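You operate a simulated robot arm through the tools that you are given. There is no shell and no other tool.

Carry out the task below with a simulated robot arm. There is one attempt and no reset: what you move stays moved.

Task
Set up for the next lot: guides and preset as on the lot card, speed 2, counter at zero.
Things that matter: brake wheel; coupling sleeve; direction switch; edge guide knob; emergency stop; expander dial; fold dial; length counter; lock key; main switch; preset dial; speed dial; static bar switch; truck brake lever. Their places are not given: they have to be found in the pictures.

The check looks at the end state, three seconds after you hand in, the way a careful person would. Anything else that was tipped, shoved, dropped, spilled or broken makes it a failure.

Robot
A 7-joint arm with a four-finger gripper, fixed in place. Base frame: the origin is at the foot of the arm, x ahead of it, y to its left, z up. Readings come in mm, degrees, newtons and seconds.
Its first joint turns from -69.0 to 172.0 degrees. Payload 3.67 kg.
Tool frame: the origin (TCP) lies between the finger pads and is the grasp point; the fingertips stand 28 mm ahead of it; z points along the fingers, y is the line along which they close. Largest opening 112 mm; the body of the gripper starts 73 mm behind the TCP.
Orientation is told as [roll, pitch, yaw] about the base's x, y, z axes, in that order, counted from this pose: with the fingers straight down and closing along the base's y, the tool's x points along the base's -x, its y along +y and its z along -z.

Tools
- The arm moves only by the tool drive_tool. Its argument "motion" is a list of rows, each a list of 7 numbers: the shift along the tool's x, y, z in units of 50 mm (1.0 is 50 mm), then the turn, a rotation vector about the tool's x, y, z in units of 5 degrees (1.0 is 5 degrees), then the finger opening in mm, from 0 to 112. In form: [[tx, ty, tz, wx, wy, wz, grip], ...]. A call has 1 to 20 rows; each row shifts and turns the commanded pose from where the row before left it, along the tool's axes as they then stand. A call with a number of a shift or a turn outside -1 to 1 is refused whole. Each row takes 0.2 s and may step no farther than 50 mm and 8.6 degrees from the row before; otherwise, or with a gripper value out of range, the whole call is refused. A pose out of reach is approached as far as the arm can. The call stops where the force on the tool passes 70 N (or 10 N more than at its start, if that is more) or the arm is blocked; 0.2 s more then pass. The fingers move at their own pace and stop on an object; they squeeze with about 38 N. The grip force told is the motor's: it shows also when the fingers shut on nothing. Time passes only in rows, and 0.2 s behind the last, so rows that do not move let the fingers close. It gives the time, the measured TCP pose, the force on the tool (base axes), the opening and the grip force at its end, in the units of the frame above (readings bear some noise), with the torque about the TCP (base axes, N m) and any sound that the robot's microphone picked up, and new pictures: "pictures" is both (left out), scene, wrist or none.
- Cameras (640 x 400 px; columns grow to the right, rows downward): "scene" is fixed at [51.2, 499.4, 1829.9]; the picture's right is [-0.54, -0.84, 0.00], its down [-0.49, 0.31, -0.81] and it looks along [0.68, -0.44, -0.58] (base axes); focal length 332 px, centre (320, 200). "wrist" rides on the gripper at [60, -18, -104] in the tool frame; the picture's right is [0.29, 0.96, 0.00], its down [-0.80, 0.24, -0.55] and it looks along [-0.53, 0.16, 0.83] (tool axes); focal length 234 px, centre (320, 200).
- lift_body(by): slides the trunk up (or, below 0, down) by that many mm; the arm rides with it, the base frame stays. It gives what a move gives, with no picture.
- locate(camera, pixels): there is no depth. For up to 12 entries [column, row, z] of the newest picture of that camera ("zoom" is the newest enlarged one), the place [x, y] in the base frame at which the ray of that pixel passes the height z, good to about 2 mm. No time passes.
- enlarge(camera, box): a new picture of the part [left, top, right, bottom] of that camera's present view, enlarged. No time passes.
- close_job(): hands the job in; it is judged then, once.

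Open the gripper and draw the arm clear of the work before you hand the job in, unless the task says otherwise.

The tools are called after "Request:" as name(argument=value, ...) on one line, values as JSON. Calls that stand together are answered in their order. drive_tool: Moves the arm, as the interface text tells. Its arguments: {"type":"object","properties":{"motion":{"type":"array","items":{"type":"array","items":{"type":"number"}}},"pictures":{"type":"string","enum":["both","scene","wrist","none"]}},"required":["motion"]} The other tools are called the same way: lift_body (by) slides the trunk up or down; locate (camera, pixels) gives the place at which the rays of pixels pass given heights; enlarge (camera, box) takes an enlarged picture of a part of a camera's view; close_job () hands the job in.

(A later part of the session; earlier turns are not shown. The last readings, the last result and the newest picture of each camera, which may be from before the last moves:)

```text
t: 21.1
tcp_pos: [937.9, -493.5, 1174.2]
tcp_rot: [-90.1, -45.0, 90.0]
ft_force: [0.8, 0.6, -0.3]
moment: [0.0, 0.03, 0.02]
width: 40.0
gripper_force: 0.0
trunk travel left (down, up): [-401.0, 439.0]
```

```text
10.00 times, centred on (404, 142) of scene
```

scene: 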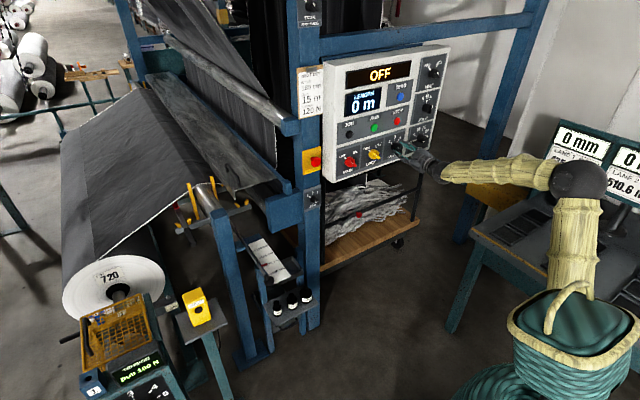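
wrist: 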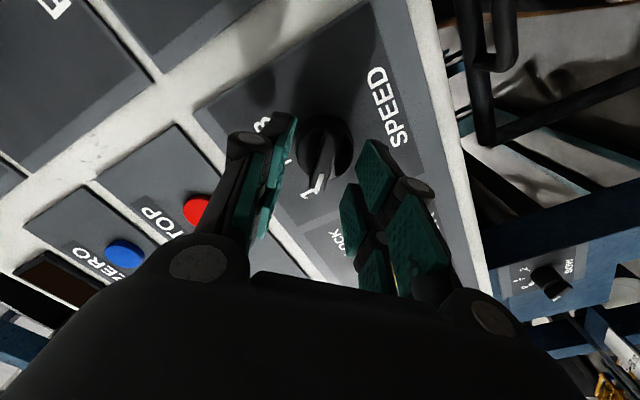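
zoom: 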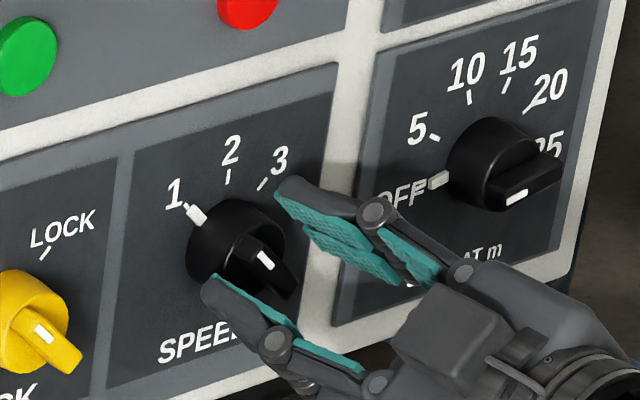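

The ridge sits centered between the finger pads. I advance 6 mm more and close on it.

Request:
drive_tool(motion=[[0, 0, 0.12, 0, 0, 0, 40], [0, 0, 0, 0, 0, 0, 20], [0, 0, 0, 0, 0, 0, 0], [0, 0, 0, 0, 0, 0, 0]], pictures="both")

Request:
enlarge(camera="scene", box=[380, 122, 428, 162])

```text
t: 22.1
tcp_pos: [942.2, -493.8, 1172.6]
tcp_rot: [-89.9, -45.0, 89.9]
ft_force: [-6.0, 6.4, -7.6]
moment: [0.06, -0.22, 0.63]
width: 10.9
gripper_force: 45.1
trunk travel left (down, up): [-401.0, 439.0]
```

scene: 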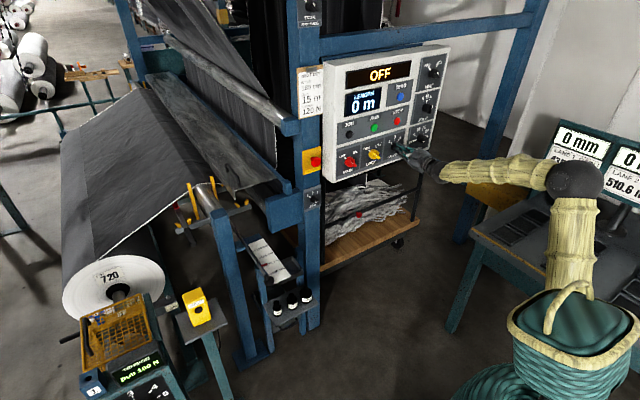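
wrist: 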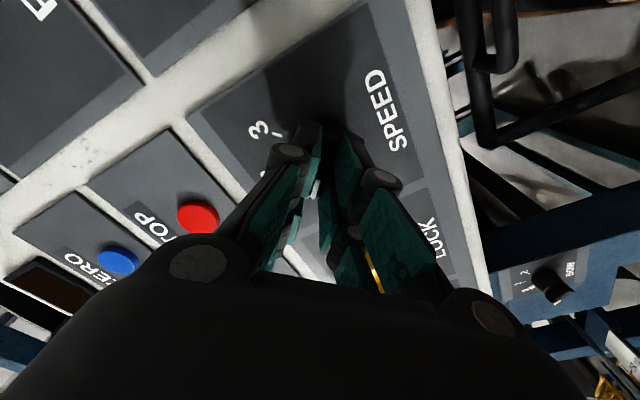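

```text
10.00 times, centred on (404, 142) of scene
```

zoom: 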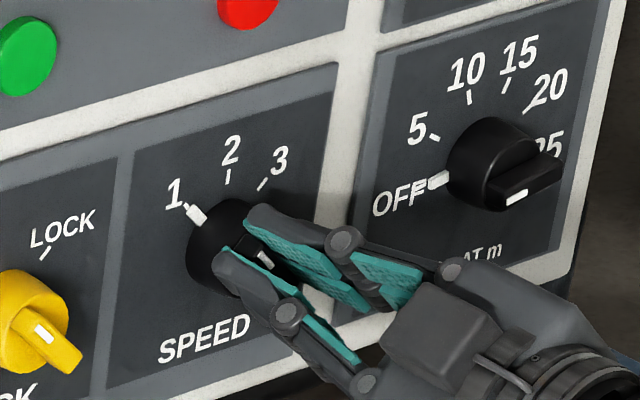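

The fingers hold the ridge at 10.9 mm with a small side force (~10 N along tool +y). I ease 2 mm that way and turn clockwise 45° in steps.

Request:
drive_tool(motion=[[0, 0.03, 0, 0, 0, 0, 0], [0, 0, 0, 0, 0, 1, 0], [0, 0, 0, 0, 0, 1, 0], [0, 0, 0, 0, 0, 1, 0], [0, 0, 0, 0, 0, 1, 0], [0, 0, 0, 0, 0, 1, 0], [0, 0, 0, 0, 0, 1, 0], [0, 0, 0, 0, 0, 1, 0], [0, 0, 0, 0, 0, 1, 0], [0, 0, 0, 0, 0, 1, 0]], pictures="both")

Request:
enlarge(camera="scene", box=[380, 122, 428, 162])

```text
t: 24.3
tcp_pos: [941.5, -495.3, 1171.4]
tcp_rot: [152.4, -89.7, -152.5]
ft_force: [23.7, -22.2, 26.9]
moment: [-0.06, -1.21, -0.48]
width: 11.0
gripper_force: 45.1
trunk travel left (down, up): [-401.0, 439.0]
```

scene: 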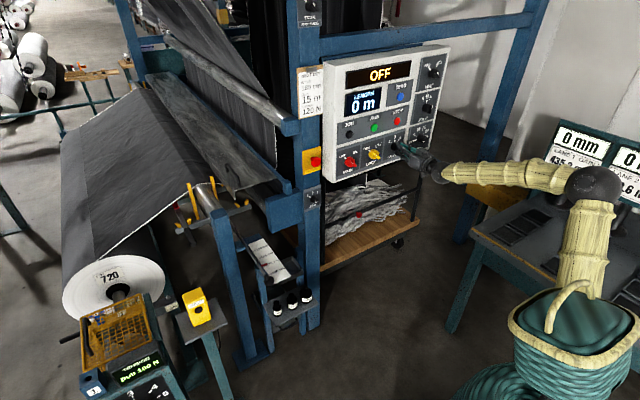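
wrist: 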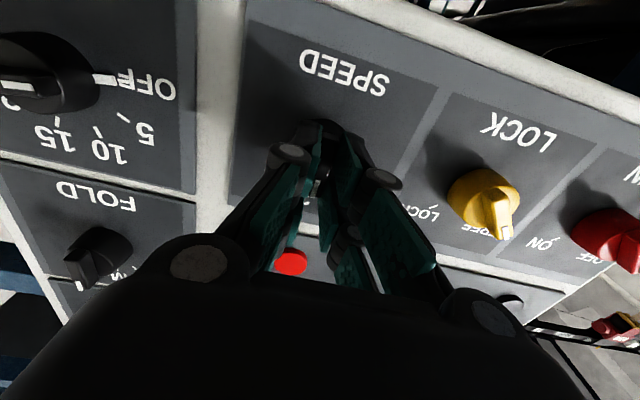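

```text
10.00 times, centred on (404, 142) of scene
```

zoom: 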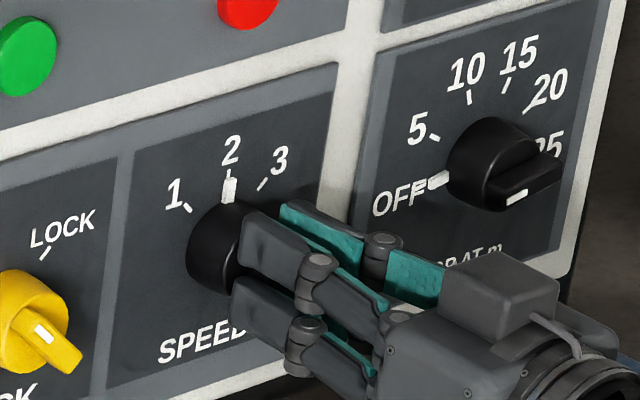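

The SPEED pointer now stands at 2. I open the fingers and back off straight.

Request:
drive_tool(motion=[[0, 0, 0, 0, 0, 0, 40], [0, 0, 0, 0, 0, 0, 40], [0, 0, -0.4, 0, 0, 0, 40], [0, 0, -1, 0, 0, 0, 40], [0, 0, -0.6, 0, 0, 0, 40], [0, 0, 0, 0, 0, 0, 40]], pictures="both")

Request:
enlarge(camera="scene", box=[380, 122, 428, 162])

```text
t: 25.7
tcp_pos: [842.8, -493.9, 1171.9]
tcp_rot: [-153.4, -90.0, 153.4]
ft_force: [-0.1, -0.3, 0.2]
moment: [-0.01, -0.03, 0.0]
width: 40.2
gripper_force: 0.2
trunk travel left (down, up): [-401.0, 439.0]
```

scene: 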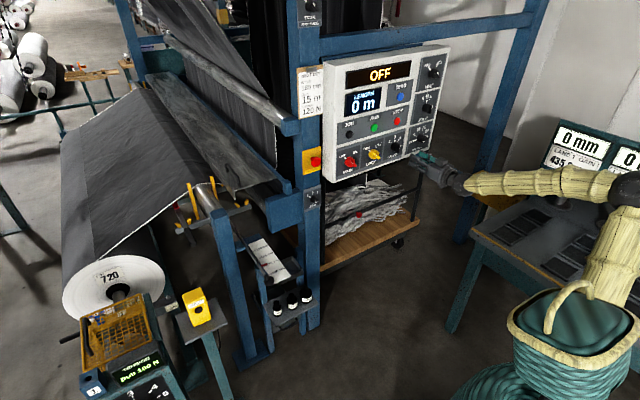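
wrist: 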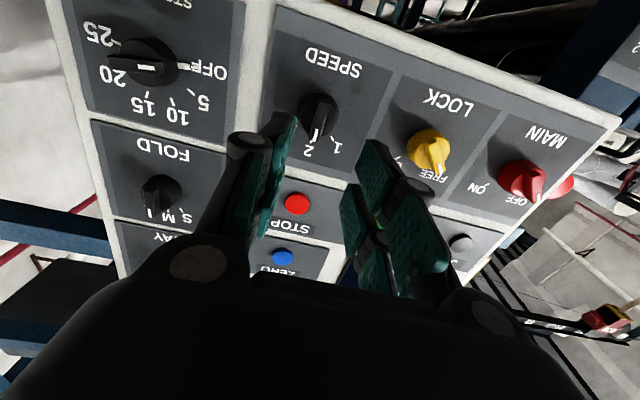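

```text
10.00 times, centred on (404, 142) of scene
```

zoom: 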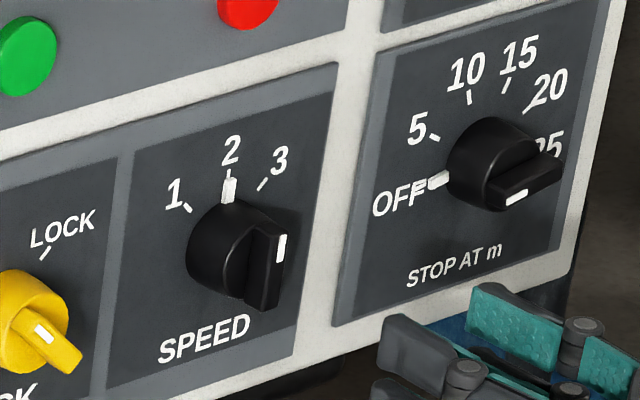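

SPEED is at 2. Now I move sideways to the preset dial (y≈-652) while staying at x≈843.

Request:
drive_tool(motion=[[0, -0.8, 0, 0, 0, 0, 40], [0, -0.8, 0, 0, 0, 0, 40], [0, -0.8, 0, 0, 0, 0, 40], [0, -0.76, 0, 0, 0, 0, 40], [0, 0, 0, 0, 0, -1, 40], [0, 0, 0, 0, 0, -1, 40], [0, 0, 0, 0, 0, -1, 40], [0, 0, 0, 0, 0, -1, 40], [0, 0, 0, 0, 0, -1, 40], [0, 0, 0, 0, 0, -1, 40], [0, 0, 0, 0, 0, 0, 40]], pictures="none")

Request:
drive_tool(motion=[[0, 0, 0, 0, 0, -1, 40], [0, 0, 0, 0, 0, -1, 40], [0, 0, 0, 0, 0, -1, 40], [0, 0, 0, 0, 0, -1, 40], [0, 0, 0, 0, 0, -1, 40], [0, 0, 0, 0, 0, -1, 40], [0, 0, 0, 0, 0, -1, 40], [0, 0, 0, 0, 0, -1, 40], [0, 0, 0, 0, 0, -1, 40], [0, 0, 0, 0, 0, -1, 40], [0, 0, 0, 0, 0, -1, 40], [0, 0, 0, 0, 0, -1, 40], [0, 0, 0, 0, 0, -1, 40], [0, 0, 0, 0, 0, -1, 40], [0, 0, 0, 0, 0, 0, 40]], pictures="both")

```text
t: 28.1
tcp_pos: [843.0, -650.8, 1170.6]
tcp_rot: [-90.0, -60.0, 89.9]
ft_force: [0.0, 0.4, -0.4]
moment: [0.0, 0.02, 0.01]
width: 39.8
gripper_force: 0.0
trunk travel left (down, up): [-401.0, 439.0]
```

```text
t: 31.3
tcp_pos: [842.3, -652.6, 1171.1]
tcp_rot: [-90.0, 9.9, 89.9]
ft_force: [0.2, -0.2, -0.2]
moment: [0.0, 0.0, -0.02]
width: 40.0
gripper_force: 0.1
trunk travel left (down, up): [-401.0, 439.0]
```

scene: 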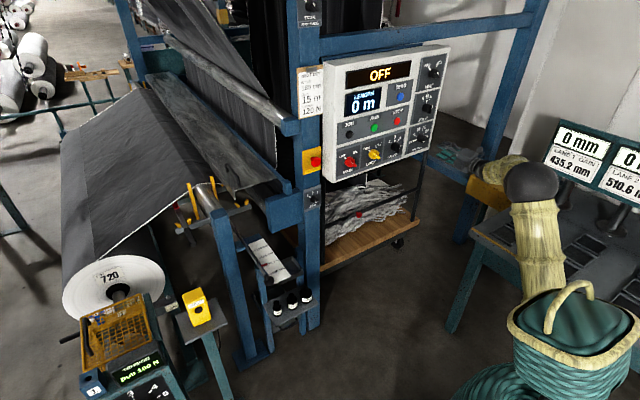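
wrist: 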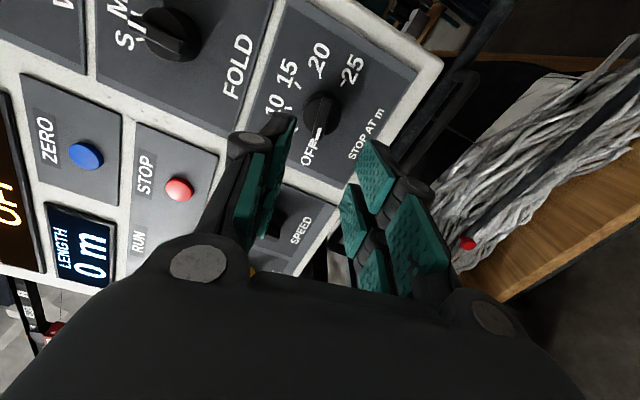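

Roll −100° reached at (842,-652,1171). I enlarge the wrist view at the preset knob to align.

Request:
enlarge(camera="wrist", box=[255, 60, 385, 160])

Request:
locate(camera="zoom", pixels=[[320, 200, 1165], [320, 200, 1170], [320, 200, 1175], [320, 200, 1180]])

```text
4.00 times, centred on (320, 110) of wrist
```

zoom: 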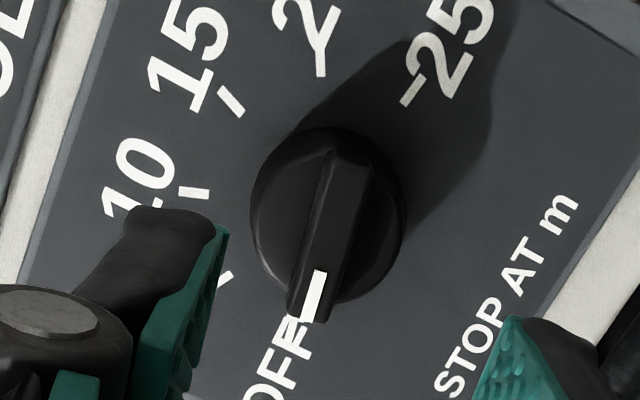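

```text
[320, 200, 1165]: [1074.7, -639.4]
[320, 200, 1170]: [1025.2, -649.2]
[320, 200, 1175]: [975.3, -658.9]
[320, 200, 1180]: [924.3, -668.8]
```

The ridge center in the zoom is ≈(330,238). I locate it for alignment.

Request:
locate(camera="zoom", pixels=[[330, 238, 1165], [330, 238, 1170], [330, 238, 1175], [330, 238, 1180], [195, 193, 1195], [195, 193, 1205], [230, 101, 1195], [230, 101, 1205], [412, 90, 1160], [412, 90, 1170]])

```text
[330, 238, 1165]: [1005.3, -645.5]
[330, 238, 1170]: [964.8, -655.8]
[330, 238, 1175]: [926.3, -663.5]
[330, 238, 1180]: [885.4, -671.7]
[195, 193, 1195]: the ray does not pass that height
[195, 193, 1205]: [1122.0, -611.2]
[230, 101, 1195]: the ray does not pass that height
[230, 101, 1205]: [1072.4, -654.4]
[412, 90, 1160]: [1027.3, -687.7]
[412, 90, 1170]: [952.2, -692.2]
```

Ridge center ≈(958,-656,1171). I shift 3 mm toward −y and approach to TCP x≈936, then check.

Request:
drive_tool(motion=[[0.067, 0, 0, 0, 0, 0, 40], [0, 0, 0.9, 0, 0, 0, 40], [0, 0, 0.6, 0, 0, 0, 40], [0, 0, 0.38, 0, 0, 0, 40], [0, 0, 0, 0, 0, 0, 40]], pictures="both")

Request:
enlarge(camera="wrist", box=[240, 80, 400, 200])

Request:
enlarge(camera="scene", box=[396, 112, 452, 158])

```text
t: 32.5
tcp_pos: [938.4, -656.3, 1170.2]
tcp_rot: [-90.1, 9.9, 89.9]
ft_force: [-0.2, 0.0, -0.5]
moment: [0.0, -0.01, 0.02]
width: 39.9
gripper_force: 0.1
trunk travel left (down, up): [-401.0, 439.0]
```

scene: 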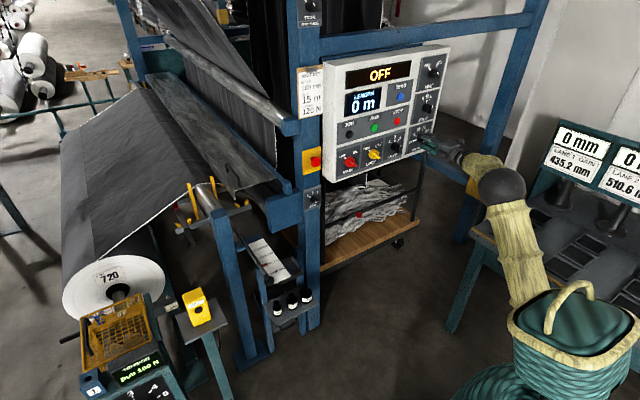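
wrist: 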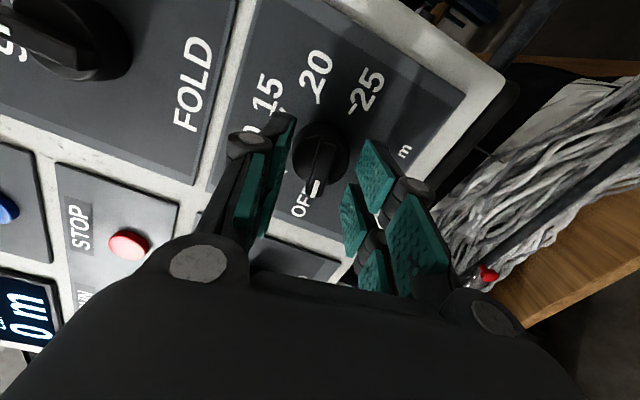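

```text
3.33 times, centred on (320, 140) of wrist
```

zoom: 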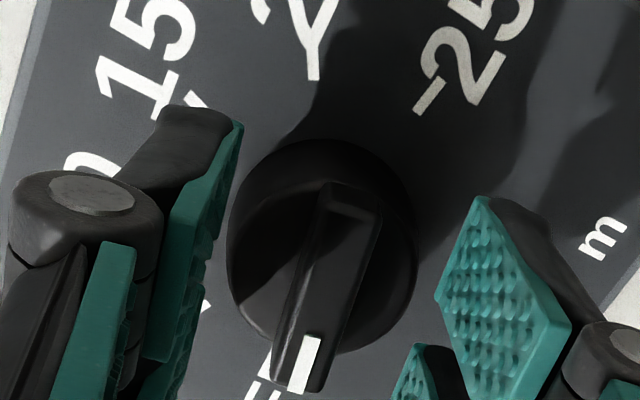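

```text
8.70 times, centred on (424, 135) of scene
```

zoom: 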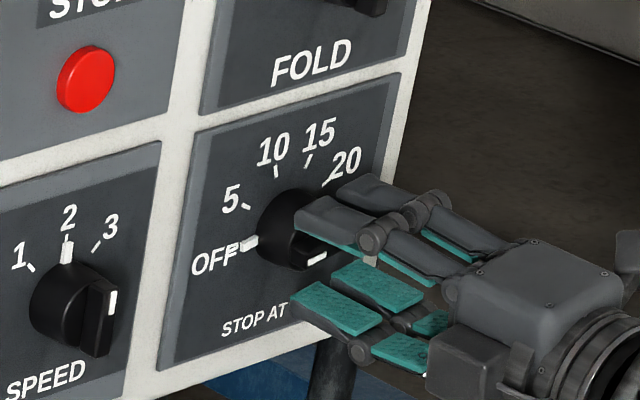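

The ridge lies between the fingers. I advance 5 mm and close.

Request:
drive_tool(motion=[[0, 0, 0.1, 0, 0, 0, 40], [0, 0, 0, 0, 0, 0, 20], [0, 0, 0, 0, 0, 0, 0], [0, 0, 0, 0, 0, 0, 0]], pictures="none")

```text
t: 33.5
tcp_pos: [941.4, -655.4, 1169.2]
tcp_rot: [-90.0, 10.0, 89.8]
ft_force: [-1.7, 0.1, -1.3]
moment: [-0.03, -0.01, -0.21]
width: 10.8
gripper_force: 44.5
trunk travel left (down, up): [-401.0, 439.0]
```

Ridge gripped (10.8 mm) with almost no side force. I turn clockwise 40° first and check.

Request:
drive_tool(motion=[[0, 0, 0, 0, 0, 1, 0], [0, 0, 0, 0, 0, 1, 0], [0, 0, 0, 0, 0, 1, 0], [0, 0, 0, 0, 0, 1, 0], [0, 0, 0, 0, 0, 1, 0], [0, 0, 0, 0, 0, 1, 0], [0, 0, 0, 0, 0, 1, 0], [0, 0, 0, 0, 0, 1, 0]], pictures="scene")

Request:
enlarge(camera="scene", box=[396, 112, 452, 158])

```text
t: 35.3
tcp_pos: [941.8, -655.1, 1170.0]
tcp_rot: [-89.7, -30.2, 89.9]
ft_force: [2.1, -0.5, -6.7]
moment: [0.02, -0.19, 0.68]
width: 10.8
gripper_force: 44.6
trunk travel left (down, up): [-401.0, 439.0]
```

scene: 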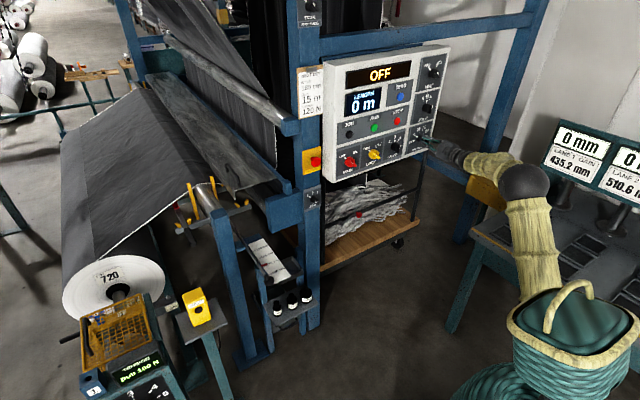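

```text
8.70 times, centred on (424, 135) of scene
```

zoom: 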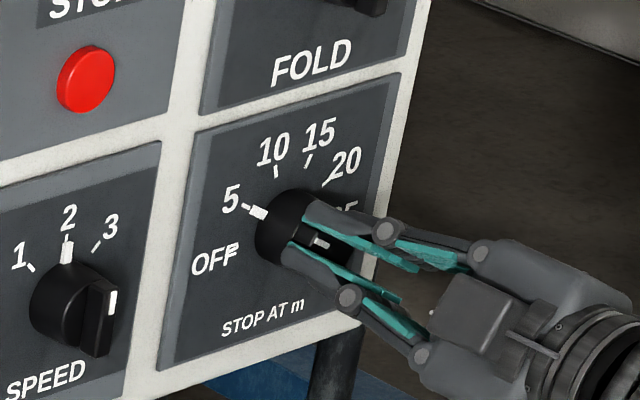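

The pointer is at 5 after 40°, confirming the 40° steps and low forces. I turn 80° more to reach 15.

Request:
drive_tool(motion=[[0, 0, 0, 0, 0, 1, 0], [0, 0, 0, 0, 0, 1, 0], [0, 0, 0, 0, 0, 1, 0], [0, 0, 0, 0, 0, 1, 0], [0, 0, 0, 0, 0, 1, 0], [0, 0, 0, 0, 0, 1, 0], [0, 0, 0, 0, 0, 1, 0], [0, 0, 0, 0, 0, 1, 0], [0, 0, 0, 0, 0, 1, 0], [0, 0, 0, 0, 0, 1, 0], [0, 0, 0, 0, 0, 1, 0], [0, 0, 0, 0, 0, 1, 0], [0, 0, 0, 0, 0, 1, 0], [0, 0, 0, 0, 0, 1, 0], [0, 0, 0, 0, 0, 1, 0], [0, 0, 0, 0, 0, 1, 0]], pictures="scene")

Request:
enlarge(camera="scene", box=[396, 112, 452, 158])

```text
t: 38.7
tcp_pos: [942.2, -654.4, 1169.7]
tcp_rot: [89.8, -69.9, -89.8]
ft_force: [8.8, 0.4, -5.3]
moment: [-0.05, 0.16, 0.17]
width: 10.9
gripper_force: 45.5
trunk travel left (down, up): [-401.0, 439.0]
```

scene: 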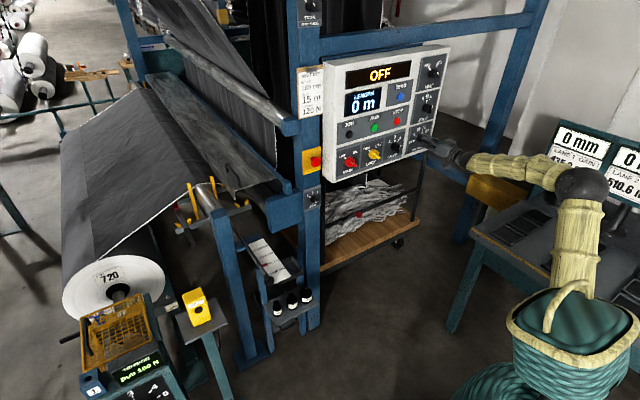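

```text
8.70 times, centred on (424, 135) of scene
```

zoom: 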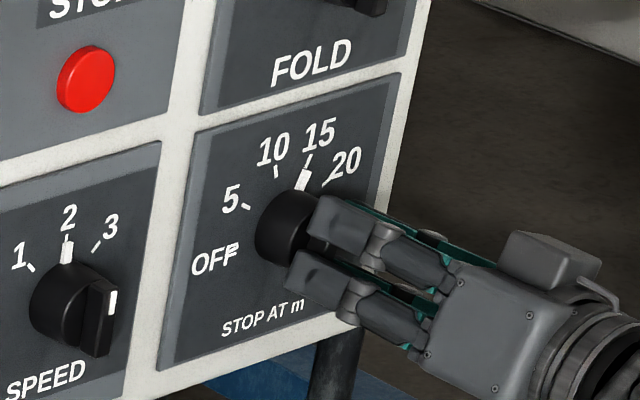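

The preset pointer stands at the 15 tick. I open and back off 150 mm.

Request:
drive_tool(motion=[[0, 0, 0, 0, 0, 0, 40], [0, 0, 0, 0, 0, 0, 40], [0, 0, -0.4, 0, 0, 0, 40], [0, 0, -1, 0, 0, 0, 40], [0, 0, -1, 0, 0, 0, 40], [0, 0, -1, 0, 0, 0, 40], [0, 0, -1, 0, 0, 0, 40], [0, 0, 0, 0, 0, 0, 40]], pictures="both")

Request:
enlarge(camera="scene", box=[380, 112, 444, 158])

```text
t: 40.5
tcp_pos: [723.7, -656.9, 1170.8]
tcp_rot: [90.1, -69.9, -90.2]
ft_force: [0.5, 0.3, 0.9]
moment: [-0.01, -0.01, 0.04]
width: 40.2
gripper_force: 0.1
trunk travel left (down, up): [-401.0, 439.0]
```

scene: 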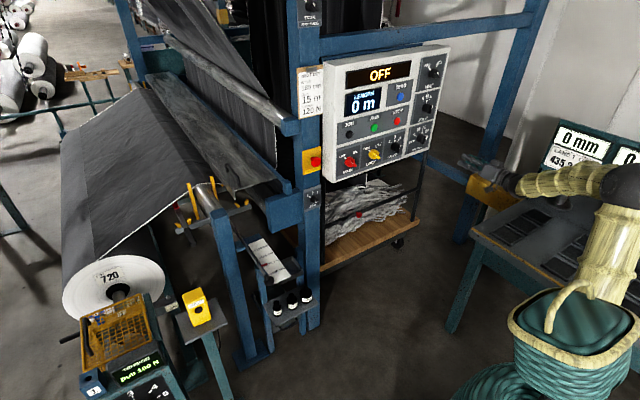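
wrist: 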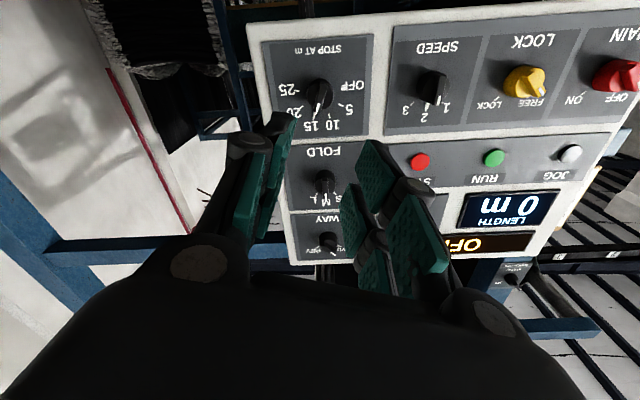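

```text
8.70 times, centred on (412, 135) of scene
```

zoom: 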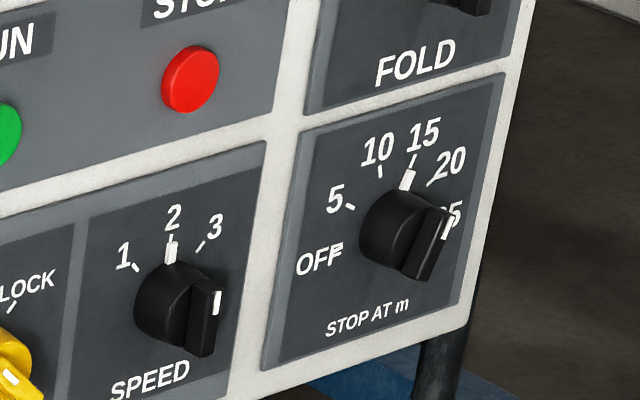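

Preset reads 15, speed 2, counter 0 m. Now I go to the edge guide: roll back, pitch the tool 45° down and travel to y≈150 at x≈620.

Request:
drive_tool(motion=[[0, 0, -0.5, 0, 0, -1, 40], [0, 0, -0.5, 0, 0, -1, 40], [0, 0, -0.5, 0, 0, -1, 40], [0, 0, -0.5, 0, 0, -1, 40], [0, 0.9, 0, 0, 1, 0, 40], [0, 0.9, 0, 0, 1, 0, 40], [0, 0.9, 0, 0, 1, 0, 40], [0, 0.9, 0, 0, 1, 0, 40], [0, 0.9, 0, 0, 1, 0, 40], [0, 0.9, 0, 0, 1, 0, 40], [0, 0.9, 0, 0, 1, 0, 40], [0, 0.9, 0, 0, 1, 0, 40], [0, 0.9, 0, 0, 1, 0, 40], [0, 0, 0, 0, 0, 0, 40]], pictures="both")

```text
t: 43.7
tcp_pos: [695.5, -366.5, 1102.7]
tcp_rot: [8.2, -43.3, -7.2]
ft_force: [0.7, -0.8, -0.2]
moment: [0.02, -0.01, 0.01]
width: 39.9
gripper_force: 0.1
out of reach, approached as far as the arm can: row 10, 11, 12, 13
trunk travel left (down, up): [-401.0, 439.0]
stopped in row 14: the arm was blocked; the commanded pose is now the measured one
```

scene: 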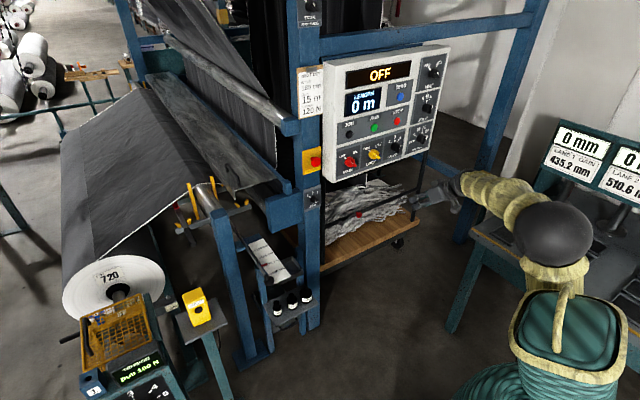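
wrist: 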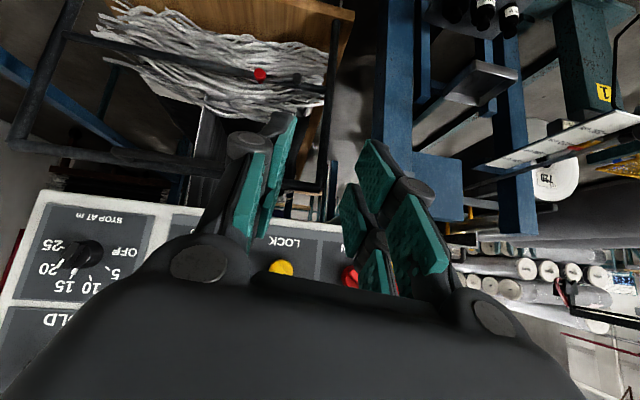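

The arm hit an inner limit (no contact force) at (695,-366,1103), pitch −43°. I pull back up and left in smaller steps toward the earlier well-conditioned pose.

Request:
drive_tool(motion=[[0.08, 0.3, -0.5, 0, 0, 0, 40], [0.08, 0.3, -0.5, 0, 0, 0, 40], [0.08, 0.3, -0.5, 0, 0, 0, 40], [0.08, 0.3, -0.5, 0, 0, 0, 40], [0, 0, 0, 0, 0, 0, 40]], pictures="both")

```text
t: 45.1
tcp_pos: [663.9, -390.0, 1126.4]
tcp_rot: [15.6, -41.3, -13.3]
ft_force: [0.2, 0.1, 0.4]
moment: [0.02, 0.0, -0.02]
width: 40.0
gripper_force: 0.1
out of reach, approached as far as the arm can: row 2, 3, 4
trunk travel left (down, up): [-401.0, 439.0]
stopped in row 5: the arm was blocked; the commanded pose is now the measured one
```

scene: 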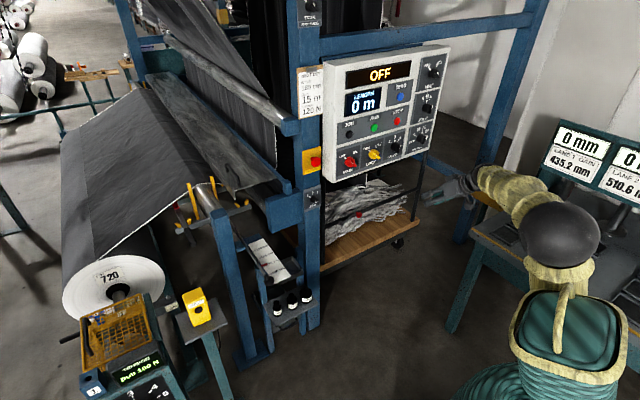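
wrist: 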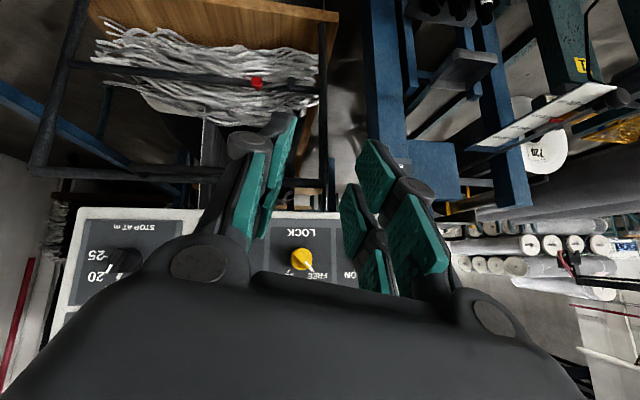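

The wrist seems stuck near a joint limit (first joint near −69°). I try moving purely +y in small steps to relieve it.

Request:
drive_tool(motion=[[0, 0.4, 0, 0, 0, 0, 40], [0, 0.4, 0, 0, 0, 0, 40], [0, 0.4, 0, 0, 0, 0, 40], [0, 0.4, 0, 0, 0, 0, 40]], pictures="none")

```text
t: 46.3
tcp_pos: [681.6, -355.7, 1110.7]
tcp_rot: [22.4, -38.3, -18.7]
ft_force: [-1.0, -0.5, -0.1]
moment: [0.01, -0.03, 0.0]
width: 40.0
gripper_force: 0.1
out of reach, approached as far as the arm can: row 4
trunk travel left (down, up): [-401.0, 439.0]
stopped in row 4: the arm was blocked; the commanded pose is now the measured one
```

It is still limited and the orientation drifts. I test tool roll in one direction to see which joint is at its limit.

Request:
drive_tool(motion=[[0, 0, 0, 0, 0, 1, 40], [0, 0, 0, 0, 0, 1, 40], [0, 0, 0, 0, 0, 1, 40]], pictures="none")

```text
t: 47.3
tcp_pos: [676.8, -379.7, 1107.9]
tcp_rot: [37.3, -29.0, -38.9]
ft_force: [-0.2, -0.4, -0.3]
moment: [0.0, 0.0, -0.02]
width: 40.2
gripper_force: 0.0
trunk travel left (down, up): [-401.0, 439.0]
stopped in row 3: the arm was blocked; the commanded pose is now the measured one
```

I take a look at the scene to see how the arm is configured now before choosing how to unwind.

Request:
drive_tool(motion=[[0, 0, 0, 0, 0, 0, 40]], pictures="both")

Request:
enlarge(camera="scene", box=[400, 130, 640, 400])

```text
t: 47.7
tcp_pos: [677.5, -378.6, 1107.0]
tcp_rot: [37.1, -29.0, -38.8]
ft_force: [0.2, -0.1, -0.3]
moment: [0.0, -0.02, 0.0]
width: 39.8
gripper_force: 0.1
trunk travel left (down, up): [-401.0, 439.0]
```

scene: 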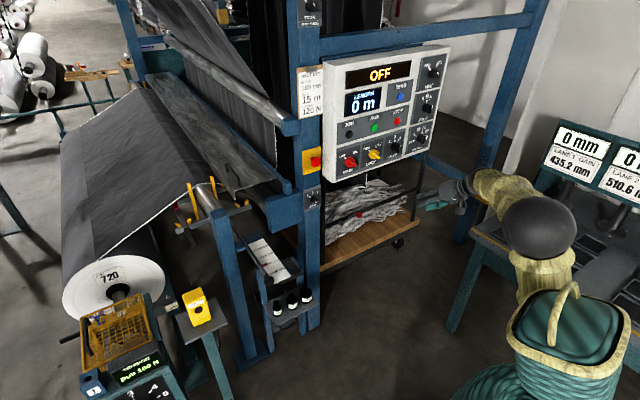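
wrist: 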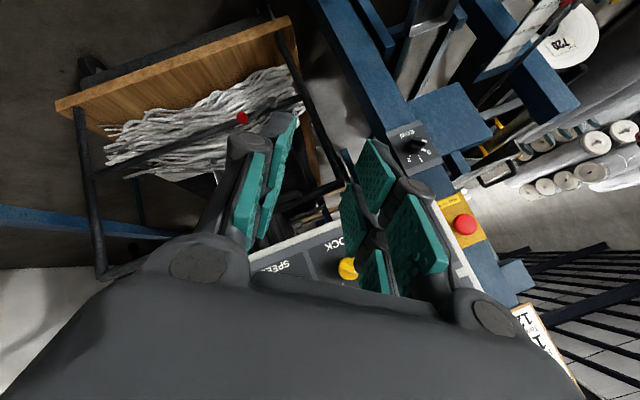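

```text
1.48 times, centred on (520, 265) of scene
```

zoom: 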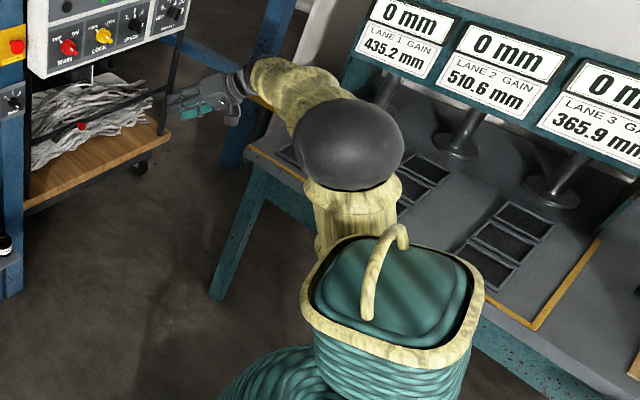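

The elbow is up and near the trunk. I try extending outward (world +x) to get away from the limit.

Request:
drive_tool(motion=[[-0.54, 0.21, 0.54, 0, 0, 0, 40], [-0.54, 0.21, 0.54, 0, 0, 0, 40], [0, 0, 0, 0, 0, 0, 40]], pictures="none")

```text
t: 48.5
tcp_pos: [753.5, -390.1, 1113.2]
tcp_rot: [38.8, -28.9, -40.1]
ft_force: [-1.0, 0.2, 0.1]
moment: [0.01, -0.02, 0.02]
width: 40.0
gripper_force: 0.0
trunk travel left (down, up): [-401.0, 439.0]
```

That moved freely. I now undo the accumulated roll in place to return to roll 0, yaw 0, pitch −45°.

Request:
drive_tool(motion=[[0, 0, 0, 0.32, -0.12, -0.86, 40], [0, 0, 0, 0.32, -0.12, -0.86, 40], [0, 0, 0, 0.32, -0.12, -0.86, 40], [0, 0, 0, 0.32, -0.12, -0.86, 40], [0, 0, 0, 0.32, -0.12, -0.86, 40], [0, 0, 0, 0.32, -0.12, -0.86, 40], [0, 0, 0, 0.32, -0.12, -0.86, 40], [0, 0, 0, 0.32, -0.12, -0.86, 40]], pictures="none")

```text
t: 50.5
tcp_pos: [748.0, -430.7, 1081.2]
tcp_rot: [7.9, -44.2, -8.6]
ft_force: [0.3, 0.6, 0.1]
moment: [-0.03, 0.0, 0.01]
width: 40.2
gripper_force: 0.2
trunk travel left (down, up): [-401.0, 439.0]
stopped in row 8: the arm was blocked; the commanded pose is now the measured one
```

Blocked again near roll 0 at this pitch: a wrist limit in this arm branch. I retrace: pitch back to horizontal here first, then go back along my earlier path near y≈-490.

Request:
drive_tool(motion=[[0, 0, 0, -0.014, -0.9, -0.13, 40], [0, 0, 0, -0.014, -0.9, -0.13, 40], [0, 0, 0, -0.014, -0.9, -0.13, 40], [0, 0, 0, -0.014, -0.9, -0.13, 40], [0, 0, 0, -0.014, -0.9, -0.13, 40], [0, 0, 0, -0.014, -0.9, -0.13, 40], [0, 0, 0, -0.014, -0.9, -0.13, 40], [0, 0, 0, -0.014, -0.9, -0.13, 40], [0, 0, 0, -0.014, -0.9, -0.13, 40], [0, 0, 0, -0.014, -0.9, -0.13, 40]], pictures="none")

```text
t: 52.7
tcp_pos: [747.8, -430.5, 1081.8]
tcp_rot: [-33.4, -89.8, 33.6]
ft_force: [-0.4, -0.2, 0.5]
moment: [-0.01, -0.01, 0.0]
width: 40.0
gripper_force: 0.0
trunk travel left (down, up): [-401.0, 439.0]
```

Tool is horizontal again without block. I move to the earlier path point (850,-485,1150) and then retract along it.

Request:
drive_tool(motion=[[-0.35, -0.27, 0.5, 0, 0, 0, 40], [-0.35, -0.27, 0.5, 0, 0, 0, 40], [-0.35, -0.27, 0.5, 0, 0, 0, 40], [-0.35, -0.27, 0.5, 0, 0, 0, 40], [0, 0, 0, 0, 0, 0, 40], [0, 0, -0.8, 0, 0, 0, 40], [0, 0, -0.8, 0, 0, 0, 40], [0, 0, -0.8, 0, 0, 0, 40], [0, 0, -0.8, 0, 0, 0, 40], [0, 0, -0.8, 0, 0, 0, 40], [0, 0, -0.8, 0, 0, 0, 40], [0, 0, 0, 0, 0, 0, 40]], pictures="scene")

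```text
t: 55.3
tcp_pos: [601.0, -487.8, 1154.2]
tcp_rot: [-23.0, -89.7, 23.1]
ft_force: [0.8, -0.3, 0.2]
moment: [-0.04, -0.01, 0.01]
width: 40.1
gripper_force: 0.1
trunk travel left (down, up): [-401.0, 439.0]
```

scene: 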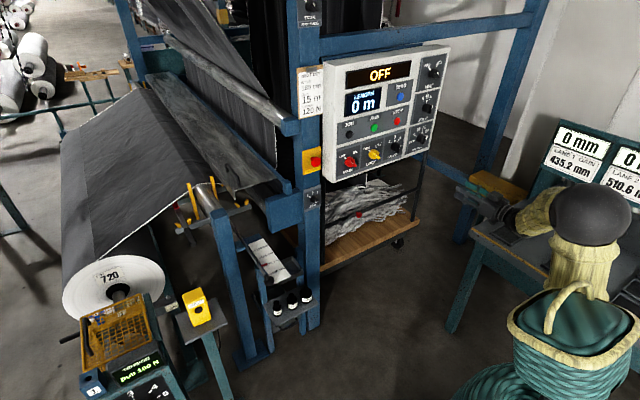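

Retracted fine to (601,-488,1154). I retrace the original move: pitch down 40° while moving +y 210 mm.

Request:
drive_tool(motion=[[0, 0.52, 0, 0, 1, 0, 40], [0, 0.52, 0, 0, 1, 0, 40], [0, 0.52, 0, 0, 1, 0, 40], [0, 0.52, 0, 0, 1, 0, 40], [0, 0.52, 0, 0, 1, 0, 40], [0, 0.52, 0, 0, 1, 0, 40], [0, 0.52, 0, 0, 1, 0, 40], [0, 0.52, 0, 0, 1, 0, 40]], pictures="scene")

```text
t: 57.3
tcp_pos: [665.9, -385.3, 1074.1]
tcp_rot: [8.7, -47.8, -7.7]
ft_force: [0.9, 0.8, -1.1]
moment: [0.0, 0.0, 0.0]
width: 39.9
gripper_force: 0.1
out of reach, approached as far as the arm can: row 3, 4, 5, 6, 7, 8
trunk travel left (down, up): [-401.0, 439.0]
stopped in row 8: the arm was blocked; the commanded pose is now the measured one
```

scene: 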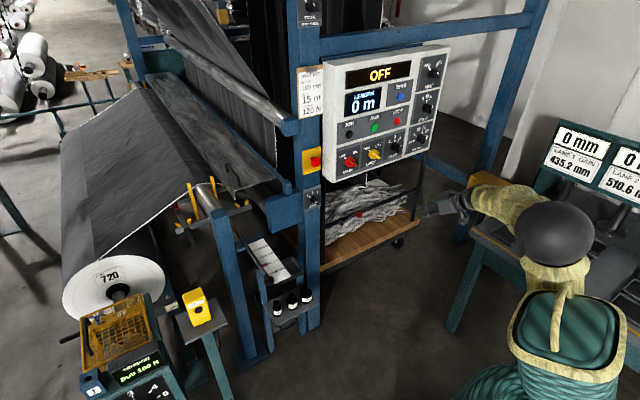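

Same wrist limit, so I will stay with the tool horizontal, which is what the guide knob needs anyway. I pitch back to horizontal here.

Request:
drive_tool(motion=[[0, 0, 0, -0.02, -0.93, -0.15, 40], [0, 0, 0, -0.02, -0.93, -0.15, 40], [0, 0, 0, -0.02, -0.93, -0.15, 40], [0, 0, 0, -0.02, -0.93, -0.15, 40], [0, 0, 0, -0.02, -0.93, -0.15, 40], [0, 0, 0, -0.02, -0.93, -0.15, 40], [0, 0, 0, -0.02, -0.93, -0.15, 40], [0, 0, 0, -0.02, -0.93, -0.15, 40], [0, 0, 0, -0.02, -0.93, -0.15, 40], [0, 0, 0, 0, 0, 0, 40]], pictures="none")

```text
t: 59.5
tcp_pos: [666.8, -383.7, 1073.3]
tcp_rot: [-128.5, -89.5, 130.4]
ft_force: [0.1, -0.5, 0.3]
moment: [0.04, -0.03, 0.02]
width: 39.9
gripper_force: 0.1
trunk travel left (down, up): [-401.0, 439.0]
```

Horizontal again. I move +y by 320 mm at this height with the tool pointing +x.

Request:
drive_tool(motion=[[0, 0.8, 0, 0, 0, 0, 40], [0, 0.8, 0, 0, 0, 0, 40], [0, 0.8, 0, 0, 0, 0, 40], [0, 0.8, 0, 0, 0, 0, 40], [0, 0.8, 0, 0, 0, 0, 40], [0, 0.8, 0, 0, 0, 0, 40], [0, 0.8, 0, 0, 0, 0, 40], [0, 0.8, 0, 0, 0, 0, 40]], pictures="both")

```text
t: 61.3
tcp_pos: [684.5, -83.7, 1031.3]
tcp_rot: [25.3, -89.6, -23.6]
ft_force: [0.5, 0.7, -0.7]
moment: [-0.03, -0.04, -0.05]
width: 40.2
gripper_force: 0.1
out of reach, approached as far as the arm can: row 4, 5, 6, 7
trunk travel left (down, up): [-401.0, 439.0]
```

scene: 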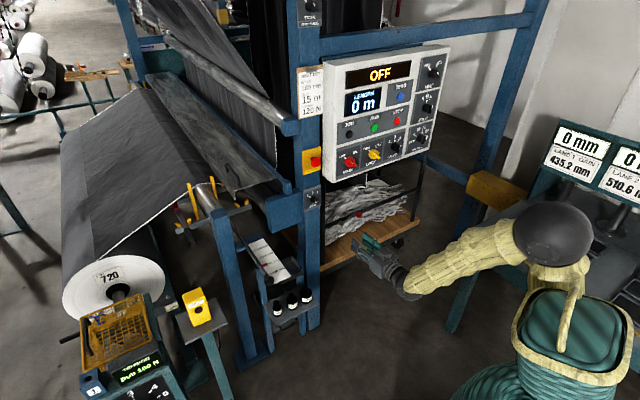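
wrist: 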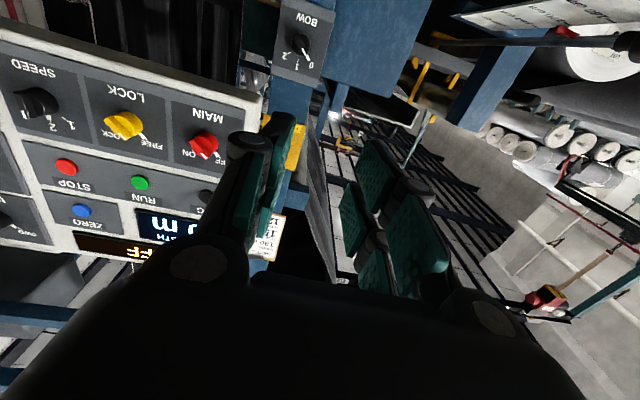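

Reached (684,-84,1031). The scale and guide rod show at the upper right of the wrist view (~(560,25)-(630,40)); I enlarge there.

Request:
enlarge(camera="wrist", box=[400, 0, 640, 150])

Request:
enlarge(camera="scene", box=[170, 170, 330, 320])

```text
2.67 times, centred on (520, 75) of wrist
```

zoom: 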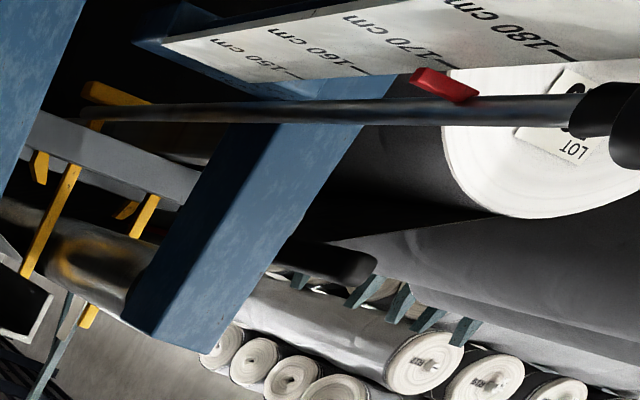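

```text
2.67 times, centred on (250, 245) of scene
```

zoom: 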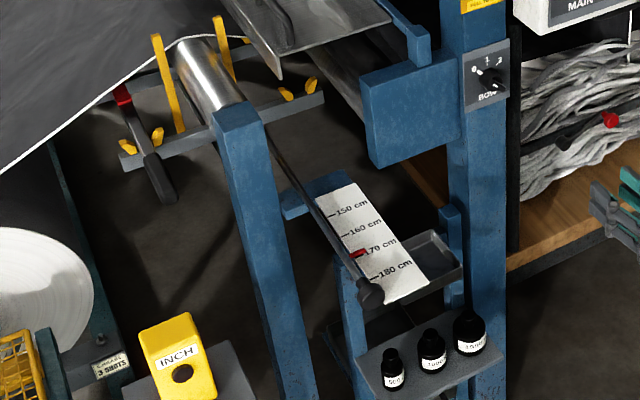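

The rod and its knob are visible (zoom ~(625,120)), red pointer near 170. I triangulate the knob and pointer from both cameras.

Request:
locate(camera="wrist", pixels=[[632, 46, 850], [632, 46, 900], [632, 46, 950], [567, 32, 850], [567, 32, 900], [567, 32, 950], [616, 42, 850], [616, 42, 900]])

Request:
locate(camera="scene", pixels=[[268.75, 279.5, 850], [268.75, 279.5, 900], [268.75, 279.5, 950], [264.2, 265.3, 850], [264.2, 265.3, 900], [264.2, 265.3, 950]])

```text
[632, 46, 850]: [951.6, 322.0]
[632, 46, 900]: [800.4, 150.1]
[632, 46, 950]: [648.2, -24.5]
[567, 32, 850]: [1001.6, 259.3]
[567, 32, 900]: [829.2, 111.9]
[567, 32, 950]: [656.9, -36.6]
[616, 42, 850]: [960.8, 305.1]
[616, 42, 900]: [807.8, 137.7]
```

```text
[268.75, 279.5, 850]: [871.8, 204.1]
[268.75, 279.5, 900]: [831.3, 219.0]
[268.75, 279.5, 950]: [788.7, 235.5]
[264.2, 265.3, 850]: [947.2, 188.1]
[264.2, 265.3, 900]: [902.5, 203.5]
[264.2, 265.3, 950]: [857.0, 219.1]
```

Knob is at about (845,211,883) with its rod along x; pointer at ≈(928,195,872), so going 170→180 means ≈48 mm toward the robot. I move to (735,190,~1030) first.

Request:
drive_tool(motion=[[0, 0.7, 0.15, 0, 0, 0, 60], [0, 0.7, 0.15, 0, 0, 0, 60], [0, 0.7, 0.15, 0, 0, 0, 60], [0, 0.7, 0.15, 0, 0, 0, 60], [0, 0.7, 0.15, 0, 0, 0, 60], [0, 0.7, 0.15, 0, 0, 0, 60], [0, 0.7, 0.15, 0, 0, 0, 60], [0, 0.7, 0.0, 0, 0, 0, 60], [0, 0, 0, 0, 0, 0, 60]], pictures="both")

```text
t: 63.5
tcp_pos: [734.3, 171.1, 1082.7]
tcp_rot: [97.9, -84.0, -97.7]
ft_force: [0.5, 0.2, -0.5]
moment: [-0.05, 0.01, 0.03]
width: 59.9
gripper_force: 0.0
trunk travel left (down, up): [-401.0, 439.0]
stopped in row 9: the arm was blocked; the commanded pose is now the measured one
```

scene: 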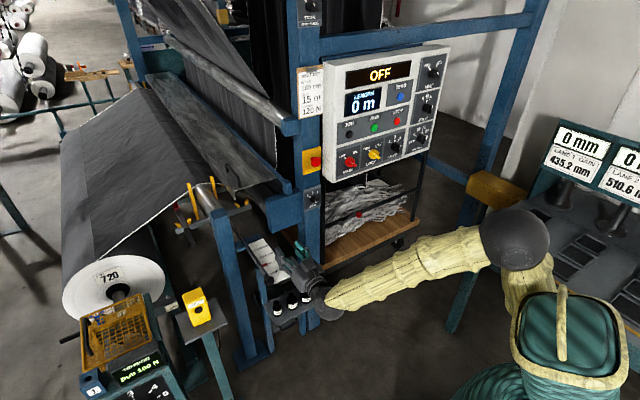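
wrist: 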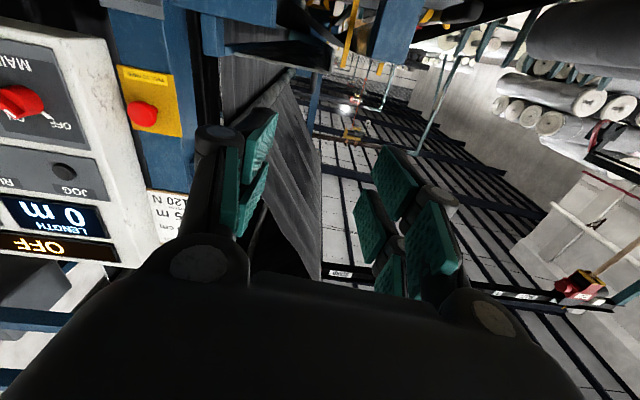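

Stopped by an arm limit at (734,171,1083) without contact. I lower the trunk by 190 mm, which leaves the joints as they are, bringing the TCP to about z=893 in front of the knob.

Request:
lift_body(by=-150)

Request:
drive_tool(motion=[[0, 0, 0, 0, 0, 0, 60]], pictures="both")

```text
t: 65.3
tcp_pos: [735.0, 172.1, 931.4]
tcp_rot: [97.7, -84.0, -97.6]
ft_force: [0.7, 0.5, -0.8]
moment: [0.03, 0.01, -0.01]
width: 60.2
gripper_force: 0.0
trunk travel left (down, up): [-251.0, 589.0]
```

```text
t: 65.7
tcp_pos: [734.8, 170.8, 932.0]
tcp_rot: [97.6, -84.0, -97.5]
ft_force: [-0.1, -0.5, -1.2]
moment: [0.05, 0.03, 0.04]
width: 59.8
gripper_force: 0.1
trunk travel left (down, up): [-251.0, 589.0]
```

scene: 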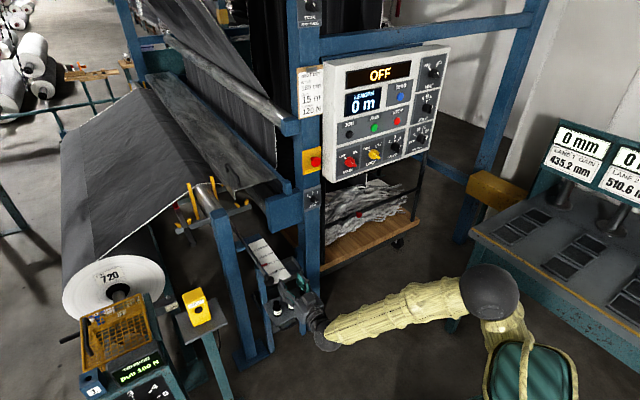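
wrist: 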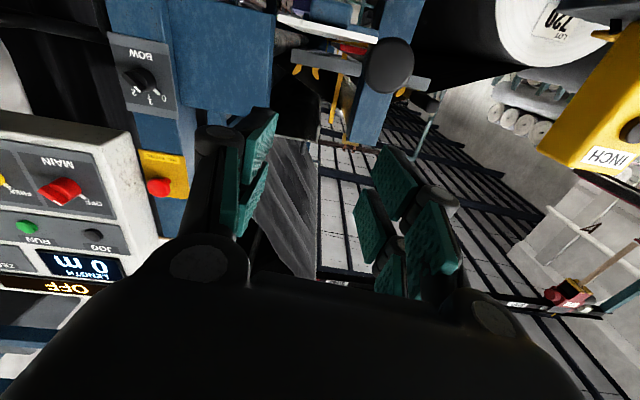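

The knob's round face shows at wrist (390,65). I enlarge and locate it.

Request:
enlarge(camera="wrist", box=[260, 0, 460, 125])

Request:
locate(camera="wrist", pixels=[[390, 65, 870], [390, 65, 880], [390, 65, 890], [390, 65, 900], [353, 48, 860], [353, 48, 870], [353, 48, 880]])

Request:
enlarge(camera="scene", box=[230, 220, 320, 300])

```text
3.20 times, centred on (360, 62) of wrist
```

zoom: 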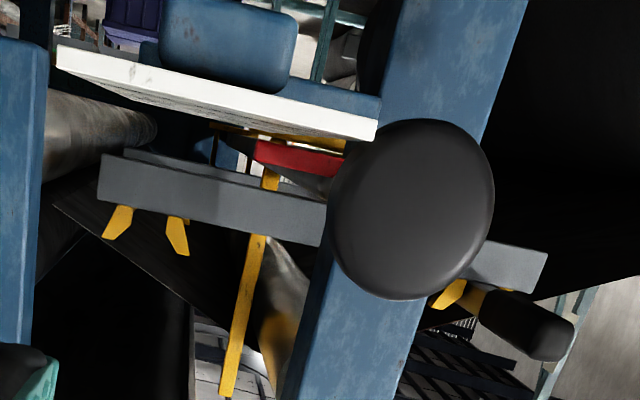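

```text
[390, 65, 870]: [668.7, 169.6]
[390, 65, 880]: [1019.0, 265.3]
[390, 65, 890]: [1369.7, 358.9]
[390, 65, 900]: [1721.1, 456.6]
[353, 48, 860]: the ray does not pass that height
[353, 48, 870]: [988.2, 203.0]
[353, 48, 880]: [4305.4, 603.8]
```

```text
5.00 times, centred on (275, 260) of scene
```

zoom: 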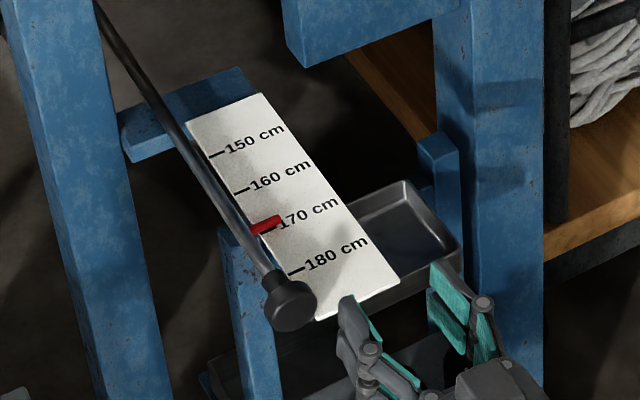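

I refine with scene rays for the knob's front face centre (≈(269.5,281.5)) and pointer, scale marks.

Request:
locate(camera="zoom", pixels=[[294, 308, 870], [294, 308, 880], [272, 292, 870], [272, 292, 880], [265, 226, 870], [265, 226, 880], [297, 272, 870], [297, 272, 880], [268, 232, 870], [268, 232, 880], [242, 193, 870], [215, 156, 870]])

Request:
locate(camera="wrist", pixels=[[388.4, 65, 870], [388.4, 65, 875], [388.4, 65, 880]])

```text
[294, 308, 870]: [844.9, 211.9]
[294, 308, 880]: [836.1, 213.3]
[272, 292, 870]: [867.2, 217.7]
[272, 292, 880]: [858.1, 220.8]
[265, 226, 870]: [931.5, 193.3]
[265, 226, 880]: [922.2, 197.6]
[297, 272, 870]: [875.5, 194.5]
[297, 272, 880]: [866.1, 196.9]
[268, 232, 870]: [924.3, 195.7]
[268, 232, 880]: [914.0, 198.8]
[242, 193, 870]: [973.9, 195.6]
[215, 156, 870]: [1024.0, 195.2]
```

```text
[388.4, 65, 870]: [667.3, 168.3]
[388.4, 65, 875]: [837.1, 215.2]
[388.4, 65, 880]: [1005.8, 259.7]
```

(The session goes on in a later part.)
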